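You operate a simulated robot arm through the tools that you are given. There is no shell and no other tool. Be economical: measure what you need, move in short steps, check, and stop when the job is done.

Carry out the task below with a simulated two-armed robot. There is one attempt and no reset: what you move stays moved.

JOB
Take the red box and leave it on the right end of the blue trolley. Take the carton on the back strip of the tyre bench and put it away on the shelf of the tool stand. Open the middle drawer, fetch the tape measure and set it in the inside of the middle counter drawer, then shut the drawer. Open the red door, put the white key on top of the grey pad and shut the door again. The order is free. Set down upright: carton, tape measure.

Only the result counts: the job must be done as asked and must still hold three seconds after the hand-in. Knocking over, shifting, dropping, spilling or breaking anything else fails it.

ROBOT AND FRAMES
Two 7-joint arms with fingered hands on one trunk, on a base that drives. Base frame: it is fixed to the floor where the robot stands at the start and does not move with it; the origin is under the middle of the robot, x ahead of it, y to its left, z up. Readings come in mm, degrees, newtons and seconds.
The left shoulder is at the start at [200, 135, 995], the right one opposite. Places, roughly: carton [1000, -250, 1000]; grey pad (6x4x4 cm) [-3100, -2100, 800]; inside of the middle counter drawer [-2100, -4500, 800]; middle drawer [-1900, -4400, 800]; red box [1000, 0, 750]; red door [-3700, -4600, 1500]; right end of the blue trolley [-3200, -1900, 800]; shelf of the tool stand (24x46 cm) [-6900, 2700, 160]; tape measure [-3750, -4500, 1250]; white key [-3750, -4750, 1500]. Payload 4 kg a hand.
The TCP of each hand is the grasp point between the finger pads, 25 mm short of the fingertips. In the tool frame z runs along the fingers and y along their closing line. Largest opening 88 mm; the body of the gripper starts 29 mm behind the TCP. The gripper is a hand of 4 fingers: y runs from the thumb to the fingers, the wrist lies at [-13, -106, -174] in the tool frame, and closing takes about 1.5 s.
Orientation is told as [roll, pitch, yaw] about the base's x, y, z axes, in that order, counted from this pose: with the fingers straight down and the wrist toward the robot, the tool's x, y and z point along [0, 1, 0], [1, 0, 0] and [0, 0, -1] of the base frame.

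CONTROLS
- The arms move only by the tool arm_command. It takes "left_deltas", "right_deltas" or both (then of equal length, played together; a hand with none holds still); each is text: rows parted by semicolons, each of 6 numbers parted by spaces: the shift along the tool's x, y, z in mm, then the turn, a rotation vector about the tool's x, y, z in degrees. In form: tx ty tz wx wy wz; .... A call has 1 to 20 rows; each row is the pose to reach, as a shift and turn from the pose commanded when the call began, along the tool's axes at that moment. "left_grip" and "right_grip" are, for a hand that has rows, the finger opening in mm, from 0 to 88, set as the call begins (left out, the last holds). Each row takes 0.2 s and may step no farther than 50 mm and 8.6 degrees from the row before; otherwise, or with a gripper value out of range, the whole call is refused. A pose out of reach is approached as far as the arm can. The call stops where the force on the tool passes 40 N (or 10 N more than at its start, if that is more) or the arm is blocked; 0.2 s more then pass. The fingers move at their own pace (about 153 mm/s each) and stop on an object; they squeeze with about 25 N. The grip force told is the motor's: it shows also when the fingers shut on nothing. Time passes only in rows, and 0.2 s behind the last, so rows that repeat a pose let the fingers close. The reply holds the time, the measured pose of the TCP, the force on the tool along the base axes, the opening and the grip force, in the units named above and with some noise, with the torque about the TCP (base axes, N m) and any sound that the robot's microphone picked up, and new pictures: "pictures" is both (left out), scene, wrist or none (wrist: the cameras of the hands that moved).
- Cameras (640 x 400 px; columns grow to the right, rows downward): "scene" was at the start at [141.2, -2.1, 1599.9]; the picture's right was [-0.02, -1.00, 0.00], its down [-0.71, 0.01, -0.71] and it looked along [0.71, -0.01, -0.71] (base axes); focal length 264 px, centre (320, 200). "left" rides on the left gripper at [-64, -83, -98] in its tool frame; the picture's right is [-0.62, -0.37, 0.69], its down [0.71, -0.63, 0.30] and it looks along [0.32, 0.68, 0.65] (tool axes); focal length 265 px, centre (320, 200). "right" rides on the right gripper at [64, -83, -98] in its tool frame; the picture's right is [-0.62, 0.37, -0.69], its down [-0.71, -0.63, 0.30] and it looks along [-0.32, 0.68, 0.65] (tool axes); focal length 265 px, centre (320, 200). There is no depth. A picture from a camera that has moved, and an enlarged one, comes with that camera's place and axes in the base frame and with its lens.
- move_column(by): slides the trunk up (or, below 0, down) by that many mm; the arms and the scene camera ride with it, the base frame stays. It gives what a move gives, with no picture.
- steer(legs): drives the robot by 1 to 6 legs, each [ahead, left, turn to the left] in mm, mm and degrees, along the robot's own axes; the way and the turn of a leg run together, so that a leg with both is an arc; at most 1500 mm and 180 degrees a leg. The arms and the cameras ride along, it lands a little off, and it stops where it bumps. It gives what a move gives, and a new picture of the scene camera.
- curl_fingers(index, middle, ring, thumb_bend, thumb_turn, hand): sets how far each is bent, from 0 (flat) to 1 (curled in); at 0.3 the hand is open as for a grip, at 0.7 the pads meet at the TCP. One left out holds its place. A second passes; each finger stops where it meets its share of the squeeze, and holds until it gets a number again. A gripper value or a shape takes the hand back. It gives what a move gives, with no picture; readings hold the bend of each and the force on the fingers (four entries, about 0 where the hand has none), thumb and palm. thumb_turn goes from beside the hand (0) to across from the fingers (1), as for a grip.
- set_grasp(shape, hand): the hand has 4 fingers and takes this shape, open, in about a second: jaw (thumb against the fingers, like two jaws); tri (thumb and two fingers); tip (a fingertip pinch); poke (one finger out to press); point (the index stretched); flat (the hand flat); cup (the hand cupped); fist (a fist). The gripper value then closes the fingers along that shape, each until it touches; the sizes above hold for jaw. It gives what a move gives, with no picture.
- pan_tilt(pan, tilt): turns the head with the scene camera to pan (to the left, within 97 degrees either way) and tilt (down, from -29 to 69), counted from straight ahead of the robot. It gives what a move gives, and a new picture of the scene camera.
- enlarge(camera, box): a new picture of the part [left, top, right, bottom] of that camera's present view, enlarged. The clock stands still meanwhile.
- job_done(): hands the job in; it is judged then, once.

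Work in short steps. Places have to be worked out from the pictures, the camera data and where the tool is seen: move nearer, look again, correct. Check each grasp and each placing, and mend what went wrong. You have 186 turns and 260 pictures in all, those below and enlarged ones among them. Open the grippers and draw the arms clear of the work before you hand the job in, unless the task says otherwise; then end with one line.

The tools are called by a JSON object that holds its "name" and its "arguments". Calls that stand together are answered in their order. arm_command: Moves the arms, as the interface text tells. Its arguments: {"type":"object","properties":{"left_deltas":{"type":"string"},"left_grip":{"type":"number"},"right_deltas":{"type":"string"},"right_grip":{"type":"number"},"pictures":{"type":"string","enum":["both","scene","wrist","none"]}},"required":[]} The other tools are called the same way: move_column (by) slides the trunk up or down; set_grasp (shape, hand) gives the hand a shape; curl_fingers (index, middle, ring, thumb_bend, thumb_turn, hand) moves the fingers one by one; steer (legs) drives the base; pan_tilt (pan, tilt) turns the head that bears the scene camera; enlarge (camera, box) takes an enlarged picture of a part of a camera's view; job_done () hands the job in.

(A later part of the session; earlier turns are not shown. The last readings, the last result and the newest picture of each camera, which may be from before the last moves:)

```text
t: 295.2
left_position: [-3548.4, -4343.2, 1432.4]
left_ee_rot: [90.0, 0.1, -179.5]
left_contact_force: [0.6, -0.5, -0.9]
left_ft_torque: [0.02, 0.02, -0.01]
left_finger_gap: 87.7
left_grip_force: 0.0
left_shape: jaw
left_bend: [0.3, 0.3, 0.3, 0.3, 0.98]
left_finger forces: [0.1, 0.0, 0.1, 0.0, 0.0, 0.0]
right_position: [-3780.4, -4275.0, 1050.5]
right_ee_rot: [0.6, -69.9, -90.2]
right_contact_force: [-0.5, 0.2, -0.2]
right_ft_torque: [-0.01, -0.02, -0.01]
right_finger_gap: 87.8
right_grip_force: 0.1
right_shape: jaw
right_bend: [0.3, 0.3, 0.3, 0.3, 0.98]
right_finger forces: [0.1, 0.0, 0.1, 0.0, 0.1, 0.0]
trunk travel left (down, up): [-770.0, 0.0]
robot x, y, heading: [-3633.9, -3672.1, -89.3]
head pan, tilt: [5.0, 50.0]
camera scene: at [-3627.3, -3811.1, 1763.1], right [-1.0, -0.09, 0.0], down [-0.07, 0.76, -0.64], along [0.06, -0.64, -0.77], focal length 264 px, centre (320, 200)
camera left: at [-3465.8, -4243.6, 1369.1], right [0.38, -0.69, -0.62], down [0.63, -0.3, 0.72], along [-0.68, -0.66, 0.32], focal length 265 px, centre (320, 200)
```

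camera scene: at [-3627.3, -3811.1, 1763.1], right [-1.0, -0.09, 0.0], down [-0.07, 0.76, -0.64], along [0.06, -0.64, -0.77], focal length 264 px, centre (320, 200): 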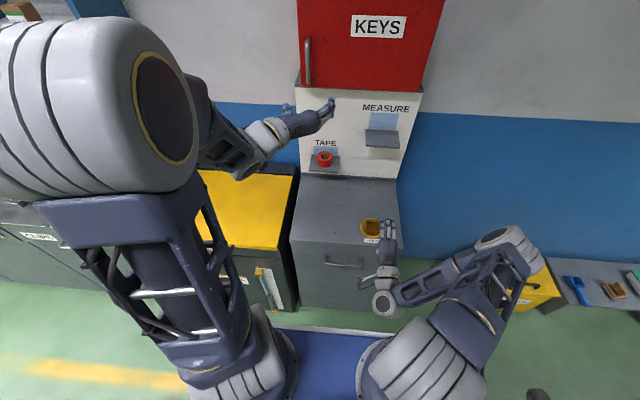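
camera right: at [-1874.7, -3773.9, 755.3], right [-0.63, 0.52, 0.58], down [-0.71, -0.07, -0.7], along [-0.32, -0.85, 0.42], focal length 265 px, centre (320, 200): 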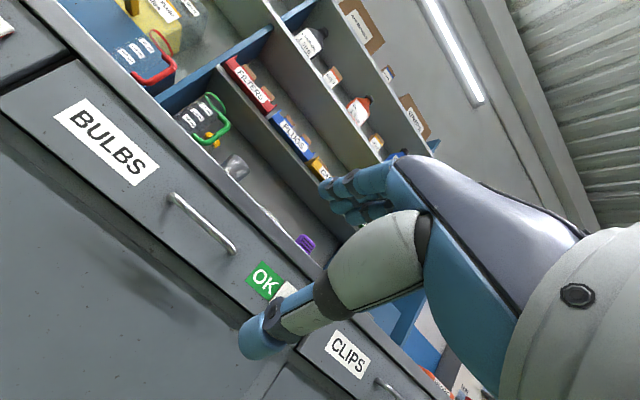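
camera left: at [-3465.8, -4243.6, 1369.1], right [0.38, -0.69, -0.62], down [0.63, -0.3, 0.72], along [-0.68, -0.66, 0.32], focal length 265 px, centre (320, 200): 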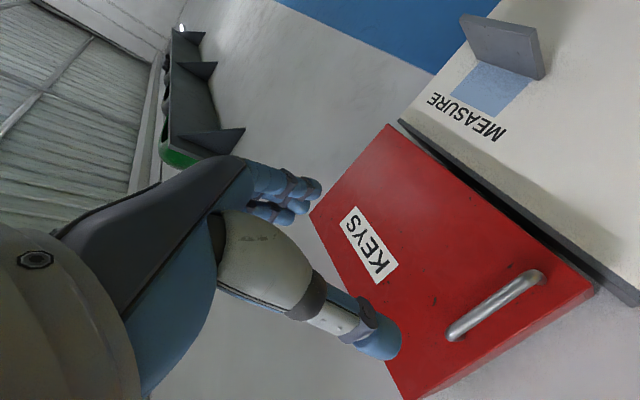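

Handle confirmed at x≈−3517, y≈−4615, z 1371–1489. I advance the base 150 mm and bring the left hand around the bar.

{"name": "steer", "arguments": {"legs": [[150, 0, 0]]}}

{"name": "arm_command", "arguments": {"left_deltas": "0 -16 0 0 0 0;0 -31 0 0 0 0;0 -31 30 0 0 0;0 -31 60 0 0 0;0 -31 60 0 0 0", "pictures": "wrist"}}

```text
t: 296.6
left_position: [-3547.2, -4494.7, 1431.3]
left_ee_rot: [90.0, 0.2, -179.5]
left_contact_force: [0.3, -0.4, -0.1]
left_ft_torque: [0.02, 0.02, 0.01]
left_finger_gap: 87.8
left_grip_force: 0.1
left_shape: jaw
left_bend: [0.3, 0.3, 0.3, 0.3, 0.98]
left_finger forces: [0.1, 0.0, 0.0, 0.0, 0.0, 0.0]
right_position: [-3778.4, -4429.8, 1050.2]
right_ee_rot: [0.6, -69.9, -90.1]
right_contact_force: [-0.3, -0.2, -0.1]
right_ft_torque: [-0.03, 0.01, 0.01]
right_finger_gap: 88.1
right_grip_force: 0.1
right_shape: jaw
right_bend: [0.3, 0.3, 0.3, 0.3, 0.98]
right_finger forces: [0.1, 0.1, 0.1, 0.1, 0.0, 0.1]
trunk travel left (down, up): [-770.0, 0.0]
robot x, y, heading: [-3634.7, -3824.3, -89.7]
head pan, tilt: [5.0, 50.0]
camera scene: at [-3626.1, -3964.3, 1763.1], right [-1.0, -0.09, 0.0], down [-0.07, 0.76, -0.64], along [0.06, -0.64, -0.77], focal length 264 px, centre (320, 200)
```

scene: 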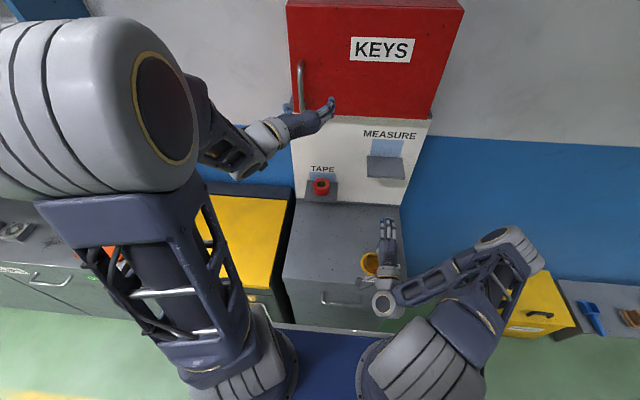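

```text
t: 297.8
left_position: [-3514.9, -4557.5, 1429.3]
left_ee_rot: [90.0, 0.2, -179.6]
left_contact_force: [0.9, 0.1, 0.6]
left_ft_torque: [-0.03, 0.03, 0.02]
left_finger_gap: 87.4
left_grip_force: 0.1
left_shape: jaw
left_bend: [0.3, 0.3, 0.3, 0.3, 0.98]
left_finger forces: [0.0, 0.0, 0.0, 0.0, 0.0, 0.0]
right_position: [-3778.2, -4429.3, 1049.5]
right_ee_rot: [0.6, -69.9, -90.1]
right_contact_force: [-0.5, 0.4, 0.3]
right_ft_torque: [-0.03, -0.04, -0.02]
right_finger_gap: 87.8
right_grip_force: 0.0
right_shape: jaw
right_bend: [0.3, 0.3, 0.3, 0.3, 0.98]
right_finger forces: [0.1, 0.0, 0.0, 0.0, 0.1, 0.0]
trunk travel left (down, up): [-770.0, 0.0]
robot x, y, heading: [-3632.2, -3828.0, -89.6]
head pan, tilt: [5.0, 50.0]
camera left: at [-3432.4, -4457.8, 1367.5], right [0.38, -0.69, -0.62], down [0.63, -0.3, 0.72], along [-0.68, -0.66, 0.32], focal length 265 px, centre (320, 200)
```

left: 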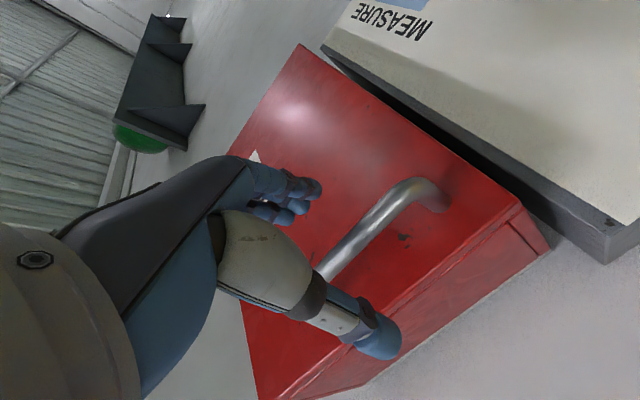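

Bar at y≈−4595. I go 25 mm forward and close on it.

{"name": "arm_command", "arguments": {"left_deltas": "0 0 12 0 0 0;0 0 24 0 0 0;0 0 24 0 0 0", "pictures": "none"}}

{"name": "arm_command", "arguments": {"left_deltas": "0 0 0 0 0 0;0 0 0 0 0 0;0 0 0 0 0 0;0 0 0 0 0 0;0 0 0 0 0 0;0 0 0 0 0 0;0 0 0 0 0 0;0 0 0 0 0 0", "left_grip": 0, "pictures": "wrist"}}

```text
t: 298.6
left_position: [-3516.5, -4580.2, 1432.4]
left_ee_rot: [90.0, 0.2, -179.5]
left_contact_force: [0.6, 0.2, -0.9]
left_ft_torque: [0.03, -0.02, 0.0]
left_finger_gap: 87.7
left_grip_force: 0.0
left_shape: jaw
left_bend: [0.3, 0.3, 0.3, 0.3, 0.98]
left_finger forces: [0.0, 0.0, 0.0, 0.0, 0.0, 0.1]
right_position: [-3777.3, -4429.2, 1050.6]
right_ee_rot: [0.7, -69.9, -90.0]
right_contact_force: [0.0, -0.6, -0.3]
right_ft_torque: [0.02, -0.03, 0.0]
right_finger_gap: 88.1
right_grip_force: 0.1
right_shape: jaw
right_bend: [0.3, 0.3, 0.3, 0.3, 0.98]
right_finger forces: [0.0, 0.0, 0.1, 0.0, 0.1, 0.0]
trunk travel left (down, up): [-770.0, 0.0]
robot x, y, heading: [-3635.2, -3826.5, -89.6]
head pan, tilt: [5.0, 50.0]
```

```text
t: 300.4
left_position: [-3515.9, -4580.4, 1430.9]
left_ee_rot: [90.0, 0.1, -179.4]
left_contact_force: [5.0, -0.2, 0.8]
left_ft_torque: [-0.02, -0.02, 0.04]
left_finger_gap: 2.3
left_grip_force: 24.9
left_shape: jaw
left_bend: [0.72, 0.7, 0.71, 0.74, 1.0]
left_finger forces: [4.8, 0.1, 2.1, 0.0, 21.4, 0.0]
right_position: [-3778.0, -4429.6, 1049.7]
right_ee_rot: [0.6, -69.9, -90.1]
right_contact_force: [0.1, -0.1, -0.9]
right_ft_torque: [0.0, 0.01, 0.01]
right_finger_gap: 87.6
right_grip_force: 0.1
right_shape: jaw
right_bend: [0.3, 0.3, 0.3, 0.3, 0.98]
right_finger forces: [0.1, 0.0, 0.0, 0.0, 0.0, 0.0]
trunk travel left (down, up): [-770.0, 0.0]
robot x, y, heading: [-3634.7, -3825.4, -89.7]
head pan, tilt: [5.0, 50.0]
camera left: at [-3432.8, -4481.0, 1368.0], right [0.38, -0.69, -0.62], down [0.63, -0.3, 0.72], along [-0.68, -0.66, 0.32], focal length 265 px, centre (320, 200)
```

left: 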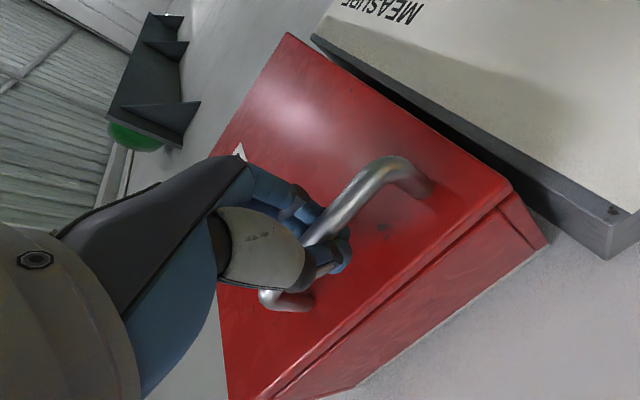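

Hand is hooked on the bar. I pull along the hinge arc (hinge near x≈−3855) for about 30°.

{"name": "arm_command", "arguments": {"left_deltas": "0 2 -15 1.2 0 0;0 5.5 -29.5 2.5 0 0;0 9 -44 3.8 0 0;0 13.5 -58 5 0 0;0 18 -72 6.2 0 0;0 24 -86 7.5 0 0;0 30 -100 8.8 0 0;0 37 -113 10 0 0;0 52 -139 12.5 0 0;0 70 -164 15 0 0;0 70 -164 15 0 0"}}

```text
t: 302.8
left_position: [-3587.2, -4443.2, 1446.1]
left_ee_rot: [89.6, 0.2, -164.0]
left_contact_force: [25.8, 19.1, -15.6]
left_ft_torque: [-0.16, 0.09, -0.37]
left_finger_gap: 4.7
left_grip_force: 24.9
left_shape: jaw
left_bend: [0.72, 0.71, 0.7, 0.78, 1.0]
left_finger forces: [0.1, 0.1, 0.0, 0.1, 25.7, 0.0]
left hand out of reach, approached as far as the arm can: row 9, 10, 11
right_position: [-3777.0, -4428.3, 1049.5]
right_ee_rot: [0.6, -69.9, -89.9]
right_contact_force: [-0.2, -0.9, -0.5]
right_ft_torque: [0.0, 0.01, -0.02]
right_finger_gap: 87.6
right_grip_force: 0.0
right_shape: jaw
right_bend: [0.3, 0.3, 0.3, 0.3, 0.98]
right_finger forces: [0.0, 0.0, 0.0, 0.1, 0.0, 0.0]
trunk travel left (down, up): [-770.0, 0.0]
robot x, y, heading: [-3632.8, -3826.5, -89.5]
head pan, tilt: [5.0, 50.0]
camera scene: at [-3624.3, -3963.7, 1762.8], right [-1.0, -0.1, 0.0], down [-0.07, 0.76, -0.64], along [0.06, -0.64, -0.77], focal length 264 px, centre (320, 200)
camera left: at [-3533.6, -4324.8, 1383.8], right [0.55, -0.56, -0.62], down [0.69, -0.13, 0.71], along [-0.48, -0.82, 0.32], focal length 265 px, centre (320, 200)
```

scene: 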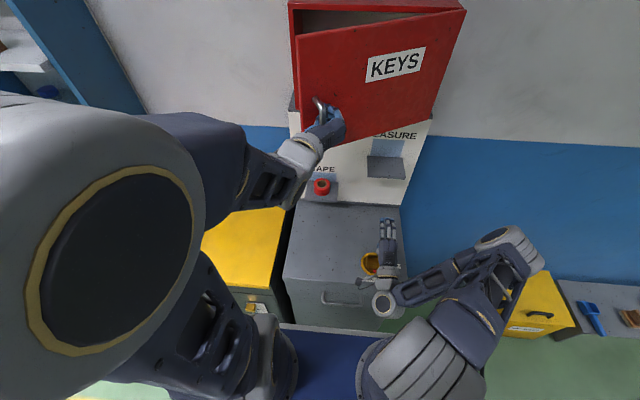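
left: 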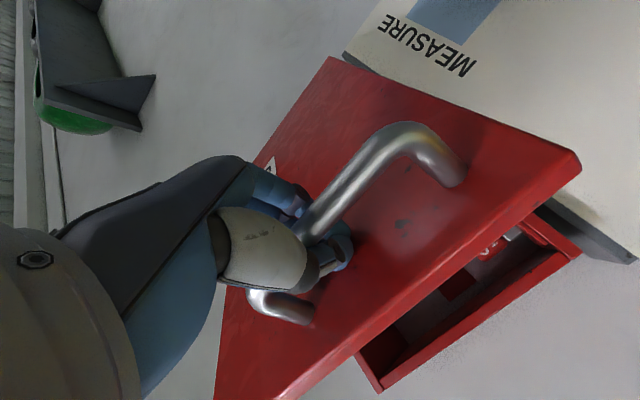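

The door is about 25° open, and the arm is now too folded. I continue the arc by moving the base back and to the right, hand still on the handle.

{"name": "steer", "arguments": {"legs": [[-76, -48, 0], [-55, -90, 0]]}}

```text
t: 304.7
left_position: [-3728.1, -4313.9, 1447.7]
left_ee_rot: [90.0, 0.2, -164.5]
left_contact_force: [-4.8, -16.2, 1.8]
left_ft_torque: [0.25, -0.04, 0.25]
left_finger_gap: 1.9
left_grip_force: 24.8
left_shape: jaw
left_bend: [0.72, 0.72, 0.7, 0.77, 1.0]
left_finger forces: [4.2, 3.6, 7.0, 0.1, 0.0, 0.0]
right_position: [-3917.1, -4299.6, 1050.0]
right_ee_rot: [0.7, -69.7, -90.1]
right_contact_force: [0.0, 0.5, -0.6]
right_ft_torque: [0.03, 0.03, 0.01]
right_finger_gap: 87.8
right_grip_force: 0.0
right_shape: jaw
right_bend: [0.3, 0.3, 0.3, 0.3, 0.98]
right_finger forces: [0.1, 0.0, 0.0, 0.1, 0.0, 0.1]
trunk travel left (down, up): [-770.0, 0.0]
robot x, y, heading: [-3776.1, -3695.6, -89.4]
head pan, tilt: [5.0, 50.0]
camera scene: at [-3764.6, -3835.0, 1763.0], right [-1.0, -0.09, 0.0], down [-0.07, 0.76, -0.64], along [0.06, -0.64, -0.77], focal length 264 px, centre (320, 200)
```

scene: 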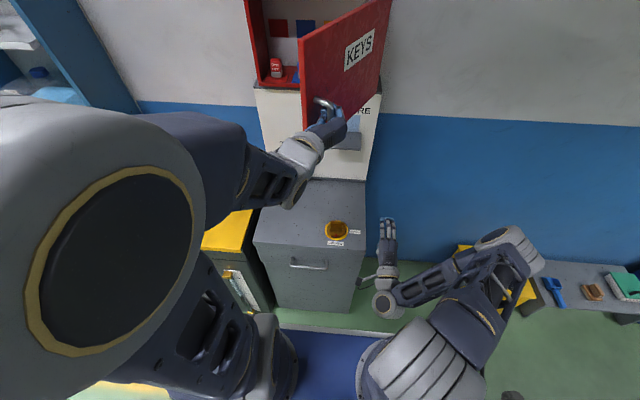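

Working well, now about 60°. I continue right for the rest of the arc.

{"name": "steer", "arguments": {"legs": [[-25, -90, 0], [5, -60, 0]]}}

{"name": "pan_tilt", "arguments": {"pan": 10, "tilt": 25}}

```text
t: 306.4
left_position: [-3877.0, -4295.2, 1448.6]
left_ee_rot: [90.1, 0.0, -164.5]
left_contact_force: [0.8, -0.8, 1.4]
left_ft_torque: [0.01, -0.07, 0.01]
left_finger_gap: 1.6
left_grip_force: 25.8
left_shape: jaw
left_bend: [0.72, 0.71, 0.7, 0.77, 1.0]
left_finger forces: [0.1, 0.1, 2.3, 0.1, 1.9, 0.1]
right_position: [-4065.4, -4280.2, 1049.6]
right_ee_rot: [0.6, -69.8, -90.1]
right_contact_force: [-0.8, 0.0, 0.1]
right_ft_torque: [-0.01, 0.02, 0.0]
right_finger_gap: 88.0
right_grip_force: 0.0
right_shape: jaw
right_bend: [0.3, 0.3, 0.3, 0.3, 0.98]
right_finger forces: [0.2, 0.0, 0.0, 0.1, 0.1, 0.0]
trunk travel left (down, up): [-770.0, 0.0]
robot x, y, heading: [-3923.4, -3677.9, -89.5]
head pan, tilt: [5.0, 50.0]
camera scene: at [-3913.2, -3815.4, 1763.0], right [-1.0, -0.1, 0.0], down [-0.07, 0.76, -0.64], along [0.06, -0.64, -0.77], focal length 264 px, centre (320, 200)
```

scene: 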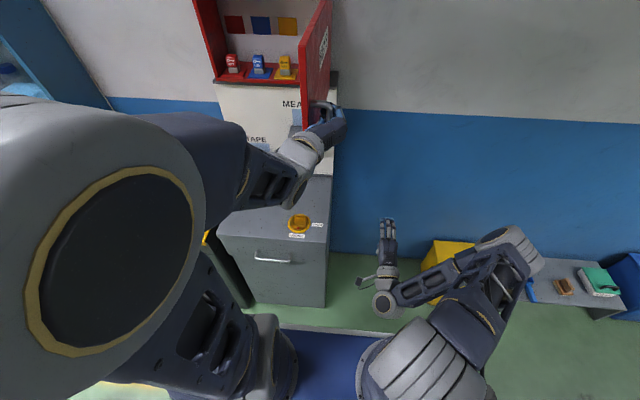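

```text
t: 307.3
left_position: [-3877.7, -4295.4, 1449.9]
left_ee_rot: [89.9, 0.0, -164.5]
left_contact_force: [-0.6, -0.6, 0.5]
left_ft_torque: [0.07, -0.02, 0.02]
left_finger_gap: 1.6
left_grip_force: 24.9
left_shape: jaw
left_bend: [0.72, 0.71, 0.7, 0.77, 1.0]
left_finger forces: [0.0, 0.1, 2.4, 0.0, 1.8, 0.1]
right_position: [-4065.4, -4280.0, 1049.3]
right_ee_rot: [0.6, -70.0, -90.2]
right_contact_force: [-0.1, -0.5, -0.4]
right_ft_torque: [-0.03, -0.04, 0.02]
right_finger_gap: 87.7
right_grip_force: 0.0
right_shape: jaw
right_bend: [0.3, 0.3, 0.3, 0.3, 0.98]
right_finger forces: [0.1, 0.0, 0.1, 0.1, 0.1, 0.0]
trunk travel left (down, up): [-770.0, 0.0]
robot x, y, heading: [-3919.6, -3677.1, -89.3]
head pan, tilt: [10.0, 25.0]
camera scene: at [-3904.0, -3829.4, 1800.5], right [-0.98, -0.18, 0.0], down [-0.08, 0.42, -0.91], along [0.16, -0.89, -0.42], focal length 264 px, centre (320, 200)
```

scene: 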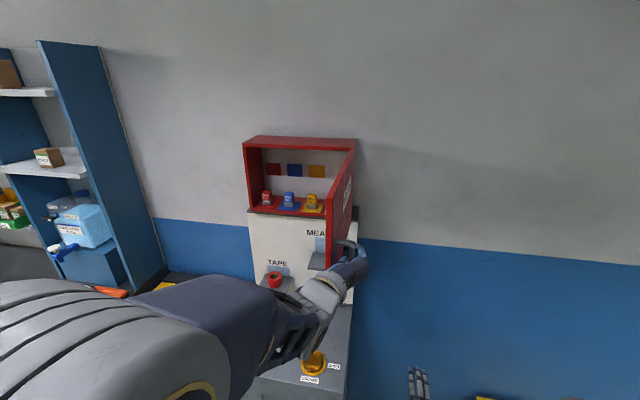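

The door is open about 85°. I zoom into the cabinet to find the white key.

{"name": "enlarge", "arguments": {"camera": "scene", "box": [235, 125, 375, 225]}}

```text
4.00 times, centred on (305, 175) of scene
camera zoom: at [-3904.0, -3829.4, 1800.5], right [-0.98, -0.18, 0.0], down [-0.08, 0.42, -0.91], along [0.16, -0.89, -0.42], focal length 1057 px, centre (380, 300)
```

zoom: 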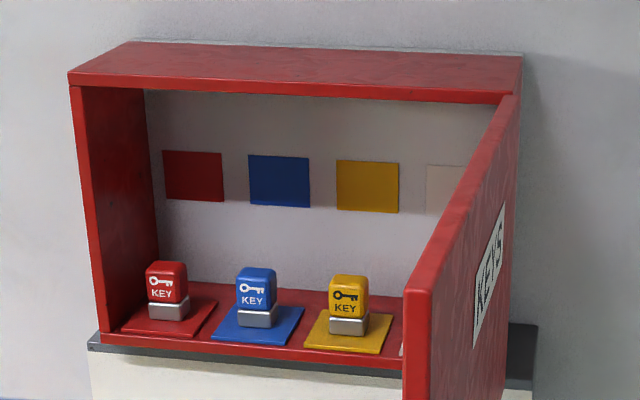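

The white key must be at the right end, close to the hinge behind the door. I swing the door further open (towards 105–110°).

{"name": "steer", "arguments": {"legs": [[12, -65, 0], [28, -62, 0]]}}

{"name": "enlarge", "arguments": {"camera": "scene", "box": [190, 115, 370, 275]}}

```text
t: 309.0
left_position: [-3987.8, -4335.0, 1446.4]
left_ee_rot: [89.6, -0.1, -162.7]
left_contact_force: [11.9, 1.7, 1.6]
left_ft_torque: [0.04, -0.02, -0.22]
left_finger_gap: 3.1
left_grip_force: 25.2
left_shape: jaw
left_bend: [0.72, 0.72, 0.7, 0.77, 1.0]
left_finger forces: [0.1, 0.0, 0.0, 0.1, 10.7, 0.0]
right_position: [-4186.9, -4318.4, 1050.1]
right_ee_rot: [0.3, -69.9, -89.8]
right_contact_force: [0.1, -0.7, -0.6]
right_ft_torque: [0.03, 0.0, 0.04]
right_finger_gap: 87.9
right_grip_force: 0.0
right_shape: jaw
right_bend: [0.3, 0.3, 0.3, 0.3, 0.98]
right_finger forces: [0.1, 0.1, 0.1, 0.0, 0.1, 0.1]
trunk travel left (down, up): [-770.0, 0.0]
robot x, y, heading: [-4044.7, -3715.0, -89.3]
head pan, tilt: [10.0, 25.0]
stopped in leg 2: the force on the tool passed its limit at 47 N (the readings are from after the stop); the commanded pose is now the measured one
camera scene: at [-4025.5, -3867.8, 1800.6], right [-0.98, -0.18, 0.0], down [-0.08, 0.42, -0.91], along [0.17, -0.89, -0.42], focal length 264 px, centre (320, 200)
```

scene: 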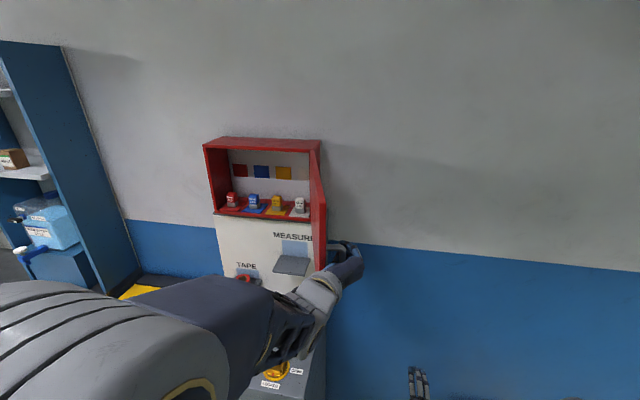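

```text
2.50 times, centred on (280, 195) of scene
camera zoom: at [-4025.5, -3867.8, 1800.6], right [-0.98, -0.18, 0.0], down [-0.08, 0.42, -0.91], along [0.17, -0.89, -0.42], focal length 660 px, centre (420, 212)
```

zoom: 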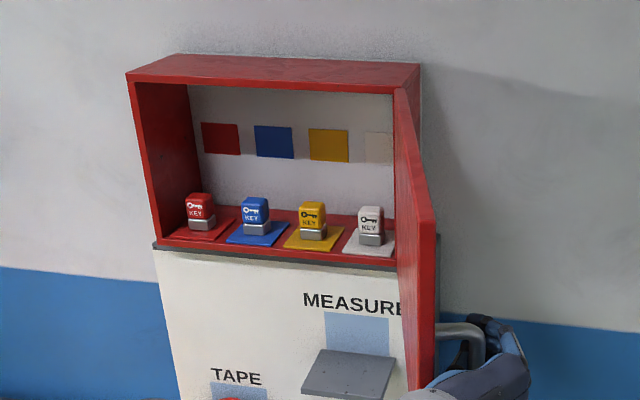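

The door stands at about 105° and the white key is visible at the right, around [−3805,−4665,1370]. I release the handle and back the hand off.

{"name": "arm_command", "arguments": {"left_deltas": "0 0 0 0 0 0;0 0 0 0 0 0;0 0 0 0 0 0;0 0 0 0 0 0;0 0 0 0 0 0;0 0 -20 0 0 0;0 0 -45 0 0 0;0 0 -60 0 0 0", "left_grip": 88}}

```text
t: 310.8
left_position: [-4016.3, -4310.6, 1472.5]
left_ee_rot: [89.4, 0.1, -162.9]
left_contact_force: [0.6, 0.5, -0.9]
left_ft_torque: [0.01, 0.03, 0.02]
left_finger_gap: 87.8
left_grip_force: 0.0
left_shape: jaw
left_bend: [0.3, 0.3, 0.3, 0.3, 0.97]
left_finger forces: [0.0, 0.0, 0.0, 0.1, 0.7, 0.0]
left hand out of reach, approached as far as the arm can: row 6, 7, 8
right_position: [-4188.2, -4319.0, 1049.3]
right_ee_rot: [0.5, -69.9, -90.0]
right_contact_force: [0.7, -0.9, -0.3]
right_ft_torque: [-0.04, -0.01, 0.04]
right_finger_gap: 87.4
right_grip_force: 0.0
right_shape: jaw
right_bend: [0.3, 0.3, 0.3, 0.3, 0.98]
right_finger forces: [0.0, 0.0, 0.0, 0.0, 0.0, 0.0]
trunk travel left (down, up): [-770.0, 0.0]
robot x, y, heading: [-4041.1, -3712.5, -89.5]
head pan, tilt: [10.0, 25.0]
camera scene: at [-4026.5, -3868.4, 1800.5], right [-0.98, -0.18, 0.0], down [-0.08, 0.42, -0.91], along [0.17, -0.89, -0.42], focal length 264 px, centre (320, 200)
camera left: at [-3964.9, -4191.0, 1411.4], right [0.55, -0.55, -0.63], down [0.69, -0.11, 0.71], along [-0.46, -0.83, 0.32], focal length 265 px, centre (320, 200)
```

scene: 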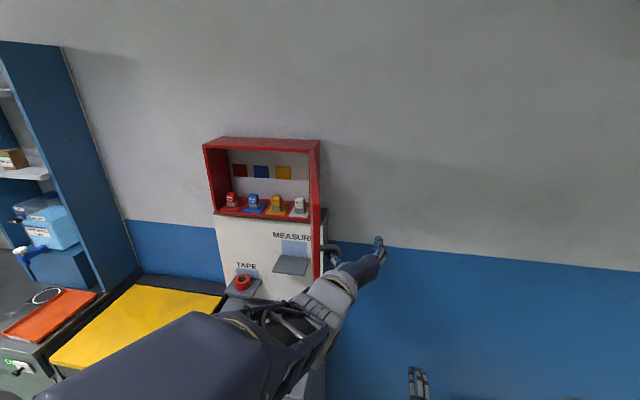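
left: 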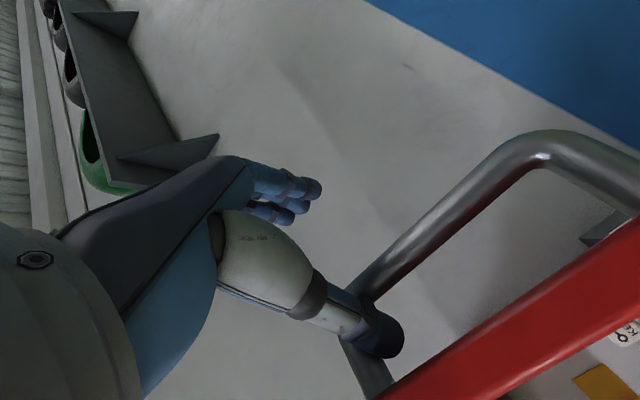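

The hand is clear of the bar on its outer side. I back the base away and go left so the left arm faces the key.

{"name": "steer", "arguments": {"legs": [[-160, 0, 0]]}}

```text
t: 312.2
left_position: [-4018.1, -4148.8, 1473.9]
left_ee_rot: [89.7, -0.1, -163.1]
left_contact_force: [0.2, -0.2, -0.9]
left_ft_torque: [-0.01, -0.05, -0.05]
left_finger_gap: 87.5
left_grip_force: 0.1
left_shape: jaw
left_bend: [0.3, 0.3, 0.3, 0.3, 0.97]
left_finger forces: [0.0, 0.0, 0.0, 0.0, 0.0, 0.0]
right_position: [-4189.4, -4158.3, 1049.2]
right_ee_rot: [0.5, -69.9, -90.0]
right_contact_force: [1.2, 0.5, -1.1]
right_ft_torque: [0.0, -0.01, -0.01]
right_finger_gap: 87.5
right_grip_force: 0.1
right_shape: jaw
right_bend: [0.3, 0.3, 0.3, 0.3, 0.98]
right_finger forces: [0.0, 0.1, 0.1, 0.1, 0.1, 0.0]
trunk travel left (down, up): [-770.0, 0.0]
robot x, y, heading: [-4047.1, -3553.3, -89.6]
head pan, tilt: [10.0, 25.0]
camera scene: at [-4028.1, -3707.1, 1800.5], right [-0.98, -0.18, 0.0], down [-0.08, 0.42, -0.91], along [0.16, -0.89, -0.42], focal length 264 px, centre (320, 200)
```

scene: 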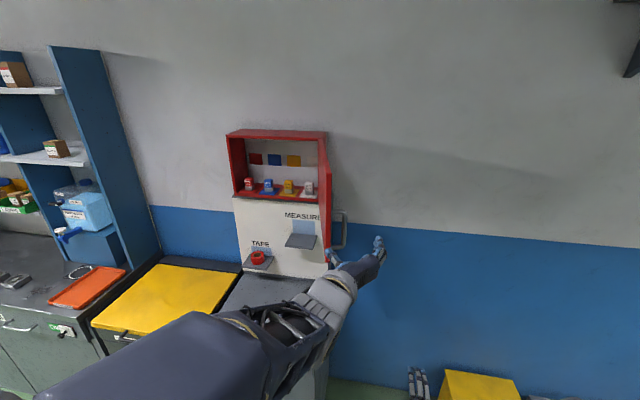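

I strafe left, then straighten the left hand and bring it in front of the white key.

{"name": "steer", "arguments": {"legs": [[0, 125, 0]]}}

{"name": "arm_command", "arguments": {"left_deltas": "-10 -8 28 -2.8 0 0;-20 -15 57 -5.5 0 0;-30 -22 86 -8.3 0 0;-40 -30 114 -11 0 0;-50 -38 143 -13.8 0 0;-59 -45 171 -16.5 0 0;-59 -45 171 -16.5 0 0"}}

```text
t: 313.4
left_position: [-3889.2, -4147.8, 1473.9]
left_ee_rot: [89.6, 0.1, -162.9]
left_contact_force: [-0.7, -0.3, 0.0]
left_ft_torque: [-0.02, -0.03, -0.01]
left_finger_gap: 87.7
left_grip_force: 0.0
left_shape: jaw
left_bend: [0.3, 0.3, 0.3, 0.3, 0.97]
left_finger forces: [0.0, 0.0, 0.0, 0.0, 0.1, 0.0]
right_position: [-4060.7, -4157.7, 1050.3]
right_ee_rot: [0.4, -69.9, -90.0]
right_contact_force: [-0.7, -0.8, -0.4]
right_ft_torque: [-0.03, 0.02, -0.02]
right_finger_gap: 87.8
right_grip_force: 0.1
right_shape: jaw
right_bend: [0.3, 0.3, 0.3, 0.3, 0.98]
right_finger forces: [0.1, 0.1, 0.0, 0.1, 0.0, 0.1]
trunk travel left (down, up): [-770.0, 0.0]
robot x, y, heading: [-3915.8, -3557.8, -89.4]
head pan, tilt: [10.0, 25.0]
camera scene: at [-3900.5, -3705.8, 1800.5], right [-0.98, -0.18, 0.0], down [-0.08, 0.42, -0.91], along [0.17, -0.89, -0.42], focal length 264 px, centre (320, 200)
```

scene: 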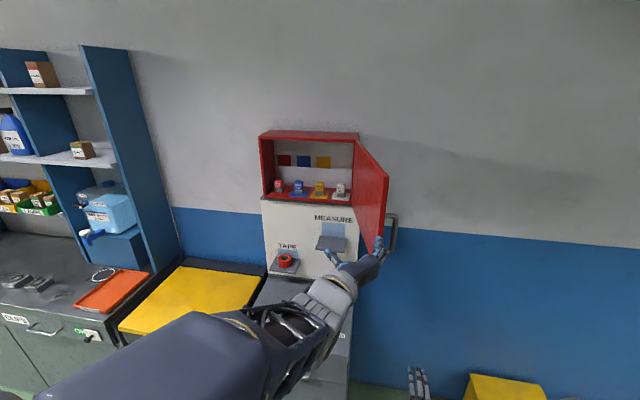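

```text
t: 315.1
left_position: [-3795.3, -4296.7, 1414.6]
left_ee_rot: [89.6, -0.1, -179.4]
left_contact_force: [-0.7, 0.2, -0.7]
left_ft_torque: [-0.02, -0.03, -0.01]
left_finger_gap: 87.6
left_grip_force: 0.1
left_shape: jaw
left_bend: [0.3, 0.3, 0.3, 0.3, 0.97]
left_finger forces: [0.0, 0.0, 0.0, 0.1, 0.0, 0.0]
right_position: [-4062.0, -4157.1, 1050.4]
right_ee_rot: [0.5, -69.9, -89.9]
right_contact_force: [-0.5, -0.3, 0.5]
right_ft_torque: [-0.02, 0.03, 0.03]
right_finger_gap: 87.7
right_grip_force: 0.1
right_shape: jaw
right_bend: [0.3, 0.3, 0.3, 0.3, 0.98]
right_finger forces: [0.0, 0.0, 0.0, 0.0, 0.1, 0.1]
trunk travel left (down, up): [-770.0, 0.0]
robot x, y, heading: [-3917.4, -3556.3, -89.8]
head pan, tilt: [10.0, 25.0]
camera scene: at [-3900.3, -3705.8, 1800.5], right [-0.98, -0.18, 0.0], down [-0.08, 0.42, -0.91], along [0.17, -0.89, -0.42], focal length 264 px, centre (320, 200)
camera left: at [-3712.5, -4196.3, 1351.0], right [0.37, -0.68, -0.63], down [0.63, -0.3, 0.71], along [-0.68, -0.66, 0.32], focal length 265 px, centre (320, 200)
```

scene: 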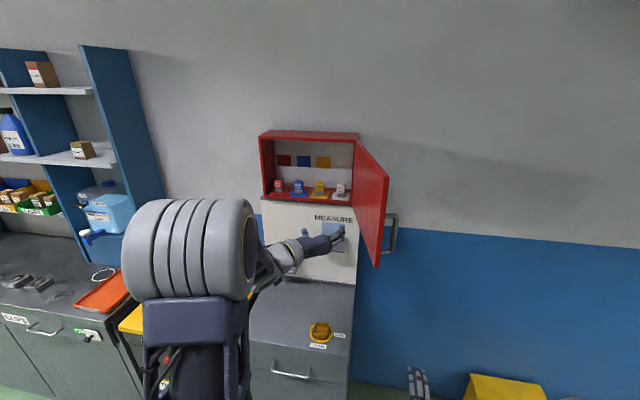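
left: 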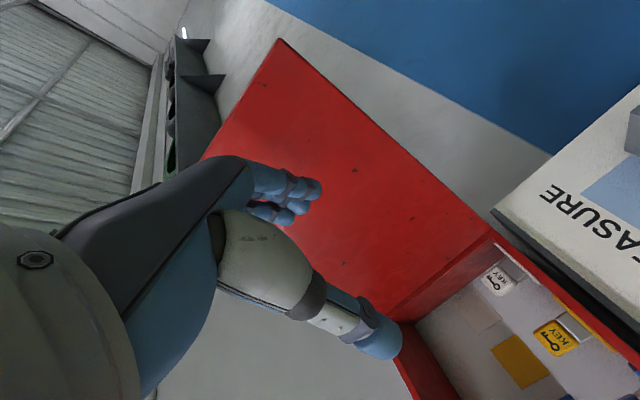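

The key is at [−3804,−4665,≈1400] (two rays agree). I advance the base 250 mm and check with the wrist camera.

{"name": "steer", "arguments": {"legs": [[250, 0, 0]]}}

{"name": "arm_command", "arguments": {"left_deltas": "-3 5 20 0 0 0;-5 9 40 0 0 0;-5 9 40 0 0 0", "left_grip": 70}}

```text
t: 316.9
left_position: [-3797.8, -4547.8, 1414.1]
left_ee_rot: [89.6, 0.0, -179.7]
left_contact_force: [0.5, -0.2, -1.0]
left_ft_torque: [-0.01, 0.06, 0.04]
left_finger_gap: 87.4
left_grip_force: 0.2
left_shape: jaw
left_bend: [0.3, 0.3, 0.3, 0.3, 0.97]
left_finger forces: [0.0, 0.0, 0.1, 0.1, 0.1, 0.0]
right_position: [-4062.9, -4405.5, 1050.1]
right_ee_rot: [0.5, -69.9, -90.3]
right_contact_force: [-1.3, 0.0, 0.1]
right_ft_torque: [0.01, -0.01, 0.01]
right_finger_gap: 87.7
right_grip_force: 0.1
right_shape: jaw
right_bend: [0.3, 0.3, 0.3, 0.3, 0.98]
right_finger forces: [0.1, 0.0, 0.0, 0.0, 0.1, 0.1]
trunk travel left (down, up): [-770.0, 0.0]
robot x, y, heading: [-3913.9, -3803.1, -89.5]
head pan, tilt: [10.0, 25.0]
camera scene: at [-3899.7, -3955.8, 1800.6], right [-0.98, -0.18, 0.0], down [-0.07, 0.42, -0.91], along [0.16, -0.89, -0.42], focal length 264 px, centre (320, 200)
```

scene: 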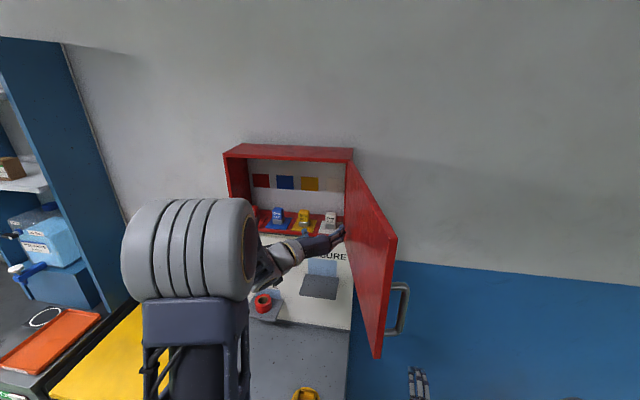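

```text
t: 317.7
left_position: [-3807.5, -4586.6, 1408.9]
left_ee_rot: [89.5, -0.1, -179.8]
left_contact_force: [2.2, 0.6, 0.3]
left_ft_torque: [-0.02, -0.01, -0.05]
left_finger_gap: 69.3
left_grip_force: 0.0
left_shape: jaw
left_bend: [0.27, 0.36, 0.31, 0.49, 0.99]
left_finger forces: [0.0, 2.5, 0.1, 0.0, 0.0, 0.1]
right_position: [-4064.0, -4406.1, 1050.5]
right_ee_rot: [0.5, -70.0, -90.2]
right_contact_force: [-0.2, -0.1, -0.2]
right_ft_torque: [0.03, 0.01, 0.0]
right_finger_gap: 87.7
right_grip_force: 0.1
right_shape: jaw
right_bend: [0.3, 0.3, 0.3, 0.3, 0.98]
right_finger forces: [0.0, 0.1, 0.0, 0.2, 0.1, 0.0]
trunk travel left (down, up): [-770.0, 0.0]
robot x, y, heading: [-3915.9, -3802.4, -89.7]
head pan, tilt: [10.0, 25.0]
camera scene: at [-3899.6, -3955.8, 1800.5], right [-0.98, -0.18, 0.0], down [-0.07, 0.42, -0.91], along [0.16, -0.89, -0.42], focal length 264 px, centre (320, 200)
camera left: at [-3724.6, -4486.8, 1346.4], right [0.37, -0.69, -0.63], down [0.63, -0.31, 0.71], along [-0.68, -0.66, 0.32], focal length 265 px, centre (320, 200)
```

scene: 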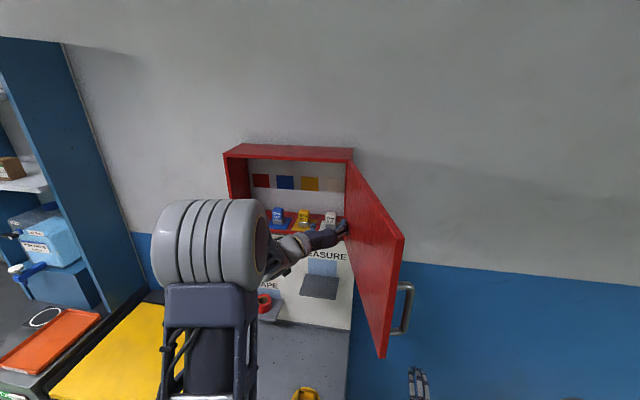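
left: 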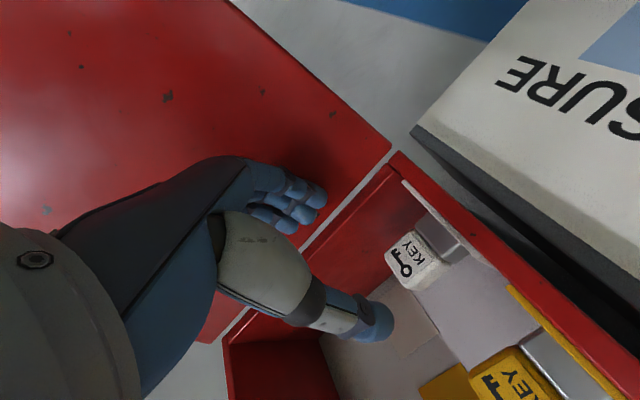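

A finger brushes the door near the hinge. The key is at x≈−3798, base z≈1360, head z≈1396. I shift left, narrow the opening to 60 and slide in.

{"name": "arm_command", "arguments": {"left_deltas": "-3 -11 0 0 0 0;-6 -11 0 0 0 0;-6 -11 20 0 0 0;-6 -11 40 0 0 0;-6 -11 55 0 0 0;-6 -11 55 0 0 0", "left_grip": 60, "pictures": "wrist"}}

```text
t: 319.1
left_position: [-3796.5, -4643.1, 1403.7]
left_ee_rot: [89.6, -0.1, -179.5]
left_contact_force: [7.2, 5.2, -1.0]
left_ft_torque: [-0.04, 0.06, -0.28]
left_finger_gap: 58.0
left_grip_force: 0.1
left_shape: jaw
left_bend: [0.28, 0.41, 0.34, 0.59, 0.99]
left_finger forces: [0.0, 8.0, 0.0, 0.0, 0.1, 0.1]
right_position: [-4063.5, -4406.2, 1049.9]
right_ee_rot: [0.5, -69.9, -90.2]
right_contact_force: [0.5, -0.5, 0.3]
right_ft_torque: [0.01, 0.02, -0.03]
right_finger_gap: 87.6
right_grip_force: 0.1
right_shape: jaw
right_bend: [0.3, 0.3, 0.3, 0.3, 0.98]
right_finger forces: [0.0, 0.0, 0.0, 0.0, 0.1, 0.0]
trunk travel left (down, up): [-770.0, 0.0]
robot x, y, heading: [-3918.9, -3805.4, -89.7]
head pan, tilt: [10.0, 25.0]
camera left: at [-3712.8, -4542.8, 1340.5], right [0.37, -0.69, -0.63], down [0.63, -0.31, 0.71], along [-0.68, -0.66, 0.32], focal length 265 px, centre (320, 200)
```

left: 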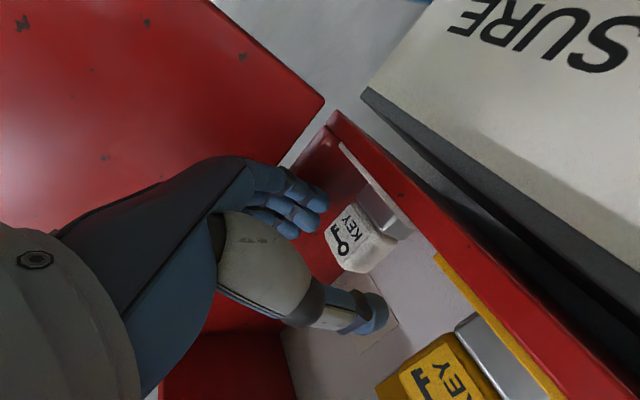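

The middle finger rubs the right wall. I shift 5 mm left, narrow to 50, and go 27 mm further in.

{"name": "arm_command", "arguments": {"left_deltas": "0 -6 0 0 0 0;0 -6 0 0 0 0;0 -6 10 0 0 0;0 -6 20 0 0 0;0 -6 27 0 0 0;0 -6 27 0 0 0", "left_grip": 50, "pictures": "wrist"}}

```text
t: 320.5
left_position: [-3789.7, -4668.8, 1401.7]
left_ee_rot: [89.6, -0.2, -179.8]
left_contact_force: [0.6, -0.2, 0.3]
left_ft_torque: [-0.02, 0.02, -0.03]
left_finger_gap: 50.6
left_grip_force: 0.2
left_shape: jaw
left_bend: [0.74, 0.42, 0.38, 0.66, 1.0]
left_finger forces: [0.1, 0.0, 0.0, 0.0, 0.0, 0.0]
right_position: [-4064.2, -4406.3, 1049.7]
right_ee_rot: [0.5, -69.9, -90.2]
right_contact_force: [0.1, 0.6, -0.2]
right_ft_torque: [0.01, 0.0, -0.01]
right_finger_gap: 87.6
right_grip_force: 0.0
right_shape: jaw
right_bend: [0.3, 0.3, 0.3, 0.3, 0.98]
right_finger forces: [0.0, 0.1, 0.0, 0.0, 0.0, 0.1]
trunk travel left (down, up): [-770.0, 0.0]
robot x, y, heading: [-3912.7, -3804.4, -90.0]
head pan, tilt: [10.0, 25.0]
camera left: at [-3706.5, -4570.0, 1339.5], right [0.37, -0.69, -0.63], down [0.63, -0.31, 0.71], along [-0.68, -0.66, 0.32], focal length 265 px, centre (320, 200)
```

left: 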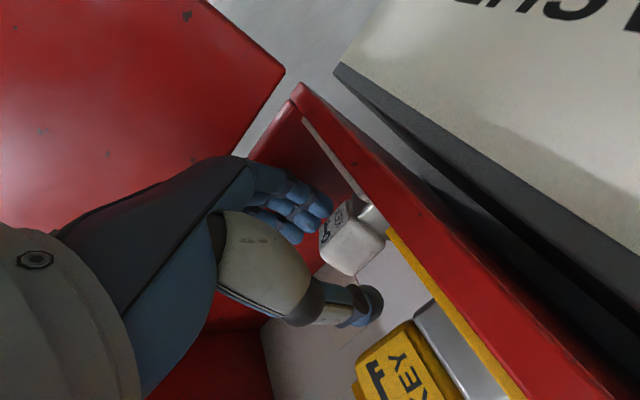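

The key seems a bit deeper (≈−4690). I shift 5 mm right and go 25 mm further in.

{"name": "arm_command", "arguments": {"left_deltas": "0 5 3 0 0 0;0 5 10 0 0 0;0 5 18 0 0 0;0 5 25 0 0 0;0 5 25 0 0 0", "pictures": "wrist"}}

{"name": "enlarge", "arguments": {"camera": "left", "box": [220, 120, 460, 370]}}

```text
t: 321.7
left_position: [-3793.8, -4693.6, 1401.6]
left_ee_rot: [89.6, 0.0, -179.7]
left_contact_force: [7.8, 3.3, 0.3]
left_ft_torque: [-0.03, 0.1, -0.26]
left_finger_gap: 48.5
left_grip_force: 0.1
left_shape: jaw
left_bend: [0.74, 0.45, 0.38, 0.66, 1.0]
left_finger forces: [0.0, 8.3, 0.0, 0.0, 0.0, 0.0]
right_position: [-4063.8, -4405.1, 1049.6]
right_ee_rot: [0.4, -69.9, -90.2]
right_contact_force: [-0.6, 0.1, -0.2]
right_ft_torque: [0.01, -0.07, -0.02]
right_finger_gap: 87.7
right_grip_force: 0.0
right_shape: jaw
right_bend: [0.3, 0.3, 0.3, 0.3, 0.98]
right_finger forces: [0.1, 0.0, 0.0, 0.0, 0.0, 0.1]
trunk travel left (down, up): [-770.0, 0.0]
robot x, y, heading: [-3914.7, -3799.4, -89.7]
head pan, tilt: [10.0, 25.0]
camera left: at [-3710.9, -4594.7, 1338.7], right [0.37, -0.69, -0.63], down [0.63, -0.31, 0.71], along [-0.68, -0.66, 0.32], focal length 265 px, centre (320, 200)
```

left: 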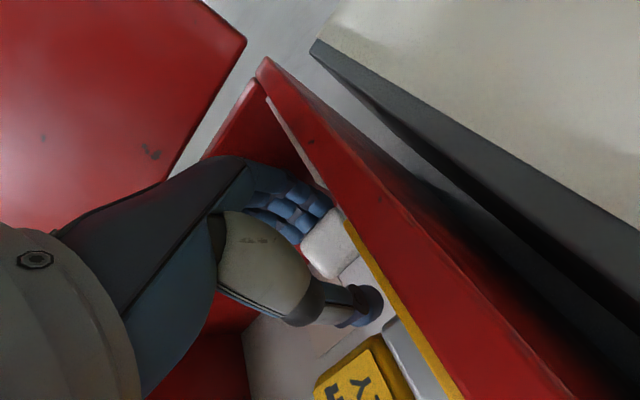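

```text
1.60 times, centred on (340, 245) of left
camera zoom: at [-3710.9, -4594.7, 1338.7], right [0.37, -0.69, -0.63], down [0.63, -0.31, 0.71], along [-0.68, -0.66, 0.32], focal length 425 px, centre (288, 128)
```

zoom: 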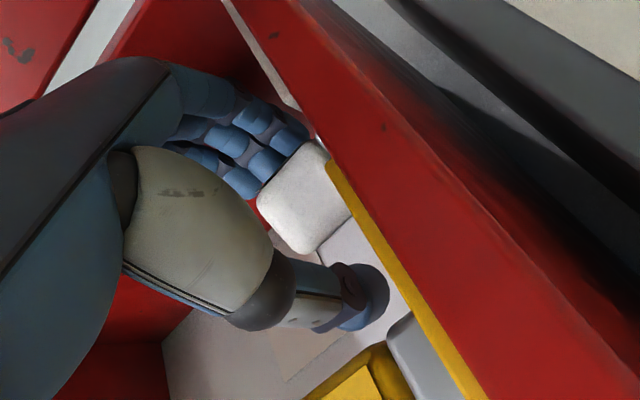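

The key now lies between thumb and fingers. I close.

{"name": "arm_command", "arguments": {"left_deltas": "0 0 0 0 0 0;0 0 0 0 0 0;0 0 0 0 0 0;0 0 0 0 0 0;0 0 0 0 0 0;0 0 0 0 0 0;0 0 0 0 0 0", "left_grip": 0, "pictures": "wrist"}}

```text
t: 323.3
left_position: [-3795.2, -4694.6, 1402.4]
left_ee_rot: [89.6, -0.1, -179.8]
left_contact_force: [0.7, -0.8, 1.5]
left_ft_torque: [-0.01, 0.02, -0.03]
left_finger_gap: 24.9
left_grip_force: 24.6
left_shape: jaw
left_bend: [0.73, 0.51, 0.57, 0.76, 1.0]
left_finger forces: [15.7, 5.8, 0.0, 0.0, 21.1, 0.1]
right_position: [-4063.3, -4407.5, 1049.7]
right_ee_rot: [0.4, -69.8, -90.2]
right_contact_force: [-0.2, 0.3, 1.0]
right_ft_torque: [0.03, 0.01, -0.01]
right_finger_gap: 87.8
right_grip_force: 0.1
right_shape: jaw
right_bend: [0.3, 0.3, 0.3, 0.3, 0.98]
right_finger forces: [0.1, 0.0, 0.0, 0.0, 0.1, 0.0]
trunk travel left (down, up): [-770.0, 0.0]
robot x, y, heading: [-3918.0, -3804.4, -90.0]
head pan, tilt: [10.0, 25.0]
camera left: at [-3711.7, -4594.8, 1338.7], right [0.37, -0.69, -0.63], down [0.63, -0.31, 0.71], along [-0.68, -0.66, 0.32], focal length 265 px, centre (320, 200)
```

left: 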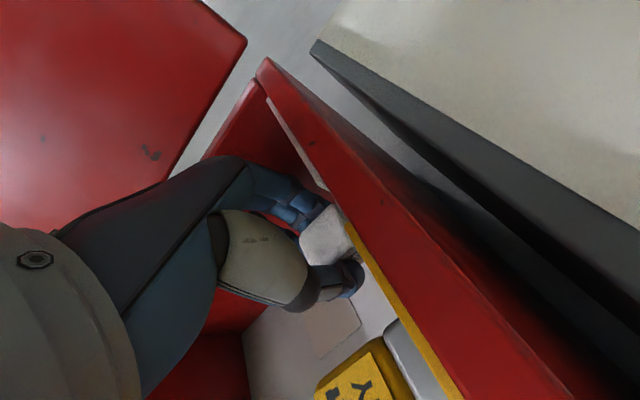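

Key gripped (25 mm). I lift it 22 mm and withdraw from the cabinet.

{"name": "arm_command", "arguments": {"left_deltas": "6 0 0 0 0 0;14 0 0 0 0 0;22 -2 0 0 0 0;22 -4 -25 0 0 0;22 -4 -60 0 0 0;22 -4 -100 0 0 0;22 -4 -140 0 0 0", "pictures": "both"}}

```text
t: 324.9
left_position: [-3791.1, -4553.4, 1425.0]
left_ee_rot: [89.6, -0.1, -179.8]
left_contact_force: [0.2, -0.6, -1.1]
left_ft_torque: [-0.04, 0.01, 0.01]
left_finger_gap: 25.1
left_grip_force: 24.7
left_shape: jaw
left_bend: [0.73, 0.51, 0.57, 0.76, 1.0]
left_finger forces: [15.1, 6.1, 0.0, 0.1, 21.2, 0.1]
right_position: [-4063.4, -4405.7, 1047.8]
right_ee_rot: [0.6, -69.9, -90.4]
right_contact_force: [-0.1, 0.4, 0.1]
right_ft_torque: [0.02, 0.01, -0.01]
right_finger_gap: 87.5
right_grip_force: 0.1
right_shape: jaw
right_bend: [0.3, 0.3, 0.3, 0.3, 0.98]
right_finger forces: [0.0, 0.0, 0.0, 0.1, 0.0, 0.0]
trunk travel left (down, up): [-770.0, 0.0]
robot x, y, heading: [-3916.3, -3802.5, -89.7]
head pan, tilt: [10.0, 25.0]
camera scene: at [-3899.8, -3956.4, 1800.5], right [-0.98, -0.18, 0.0], down [-0.07, 0.42, -0.91], along [0.16, -0.89, -0.42], focal length 264 px, centre (320, 200)
camera left: at [-3708.0, -4453.4, 1362.1], right [0.37, -0.69, -0.63], down [0.63, -0.31, 0.71], along [-0.68, -0.66, 0.32], focal length 265 px, centre (320, 200)
```

scene: 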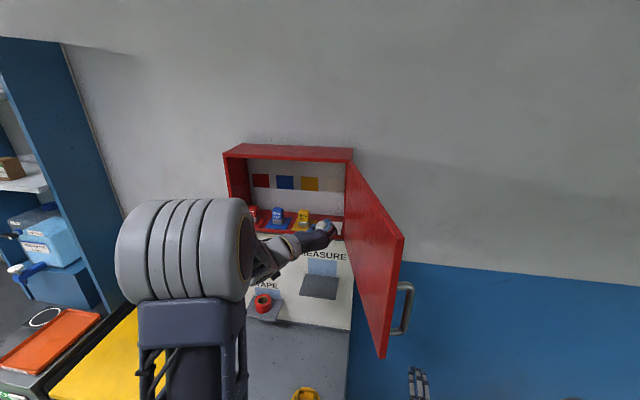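
left: 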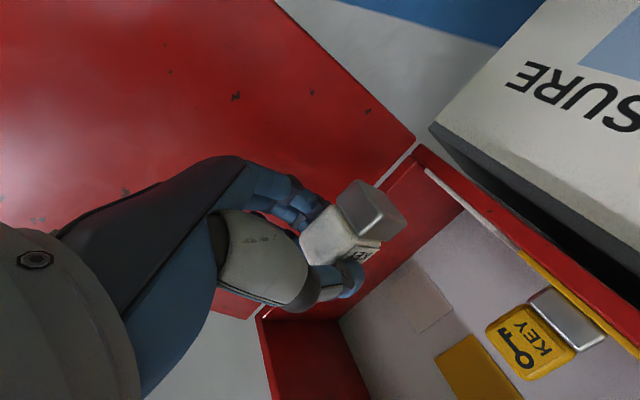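

The key is held. I back the base off to clear the door before shutting it.

{"name": "steer", "arguments": {"legs": [[-280, 0, 0]]}}

{"name": "pan_tilt", "arguments": {"pan": -5, "tilt": 30}}

```text
t: 326.8
left_position: [-3794.8, -4270.0, 1424.3]
left_ee_rot: [89.6, -0.2, 180.0]
left_contact_force: [-0.3, -0.3, -1.4]
left_ft_torque: [0.02, -0.02, 0.02]
left_finger_gap: 25.3
left_grip_force: 24.8
left_shape: jaw
left_bend: [0.73, 0.51, 0.57, 0.76, 1.0]
left_finger forces: [15.1, 6.1, 0.1, 0.0, 21.3, 0.0]
right_position: [-4066.0, -4122.8, 1049.5]
right_ee_rot: [0.4, -69.8, -90.5]
right_contact_force: [-0.2, -0.1, 0.0]
right_ft_torque: [-0.01, -0.02, 0.02]
right_finger_gap: 87.6
right_grip_force: 0.0
right_shape: jaw
right_bend: [0.3, 0.3, 0.3, 0.3, 0.98]
right_finger forces: [0.1, 0.1, 0.1, 0.1, 0.0, 0.0]
trunk travel left (down, up): [-770.0, 0.0]
robot x, y, heading: [-3917.2, -3520.8, -90.1]
head pan, tilt: [10.0, 25.0]
camera scene: at [-3900.6, -3673.3, 1800.5], right [-0.98, -0.17, 0.0], down [-0.07, 0.42, -0.91], along [0.16, -0.89, -0.42], focal length 264 px, centre (320, 200)
```

scene: 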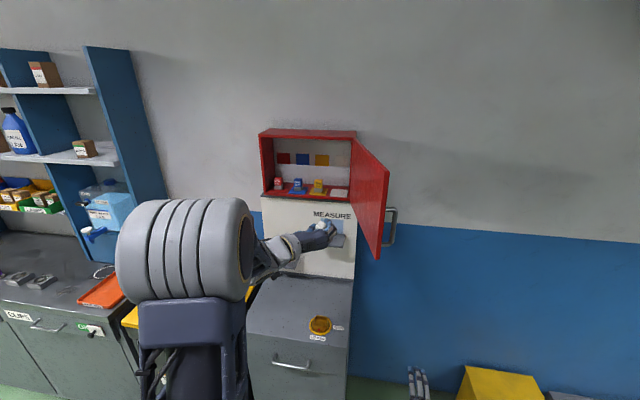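

```text
t: 327.6
left_position: [-3794.0, -4270.3, 1424.8]
left_ee_rot: [89.5, -0.1, 180.0]
left_contact_force: [0.0, -0.2, -0.5]
left_ft_torque: [-0.04, 0.05, 0.01]
left_finger_gap: 25.3
left_grip_force: 25.1
left_shape: jaw
left_bend: [0.73, 0.51, 0.57, 0.76, 1.0]
left_finger forces: [15.1, 6.2, 0.0, 0.0, 21.2, 0.1]
right_position: [-4066.4, -4123.1, 1049.6]
right_ee_rot: [0.6, -69.9, -90.4]
right_contact_force: [0.2, 0.3, 0.2]
right_ft_torque: [0.02, -0.02, 0.0]
right_finger_gap: 87.5
right_grip_force: 0.1
right_shape: jaw
right_bend: [0.3, 0.3, 0.3, 0.3, 0.98]
right_finger forces: [0.1, 0.0, 0.0, 0.0, 0.1, 0.0]
trunk travel left (down, up): [-770.0, 0.0]
robot x, y, heading: [-3913.1, -3520.4, -90.2]
head pan, tilt: [-5.0, 30.0]
camera scene: at [-3924.5, -3672.5, 1792.6], right [-1.0, 0.09, 0.0], down [0.04, 0.5, -0.87], along [-0.08, -0.86, -0.5], focal length 264 px, centre (320, 200)
```

scene: 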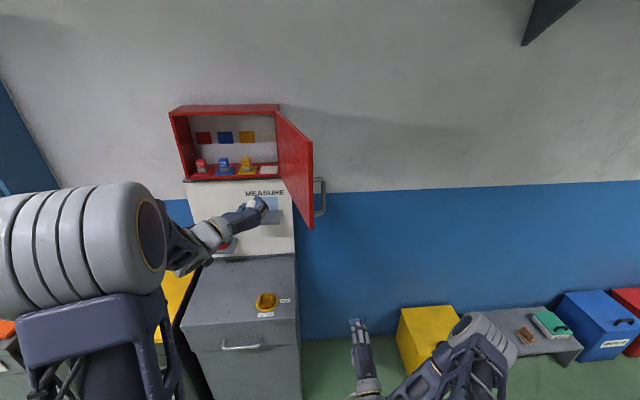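

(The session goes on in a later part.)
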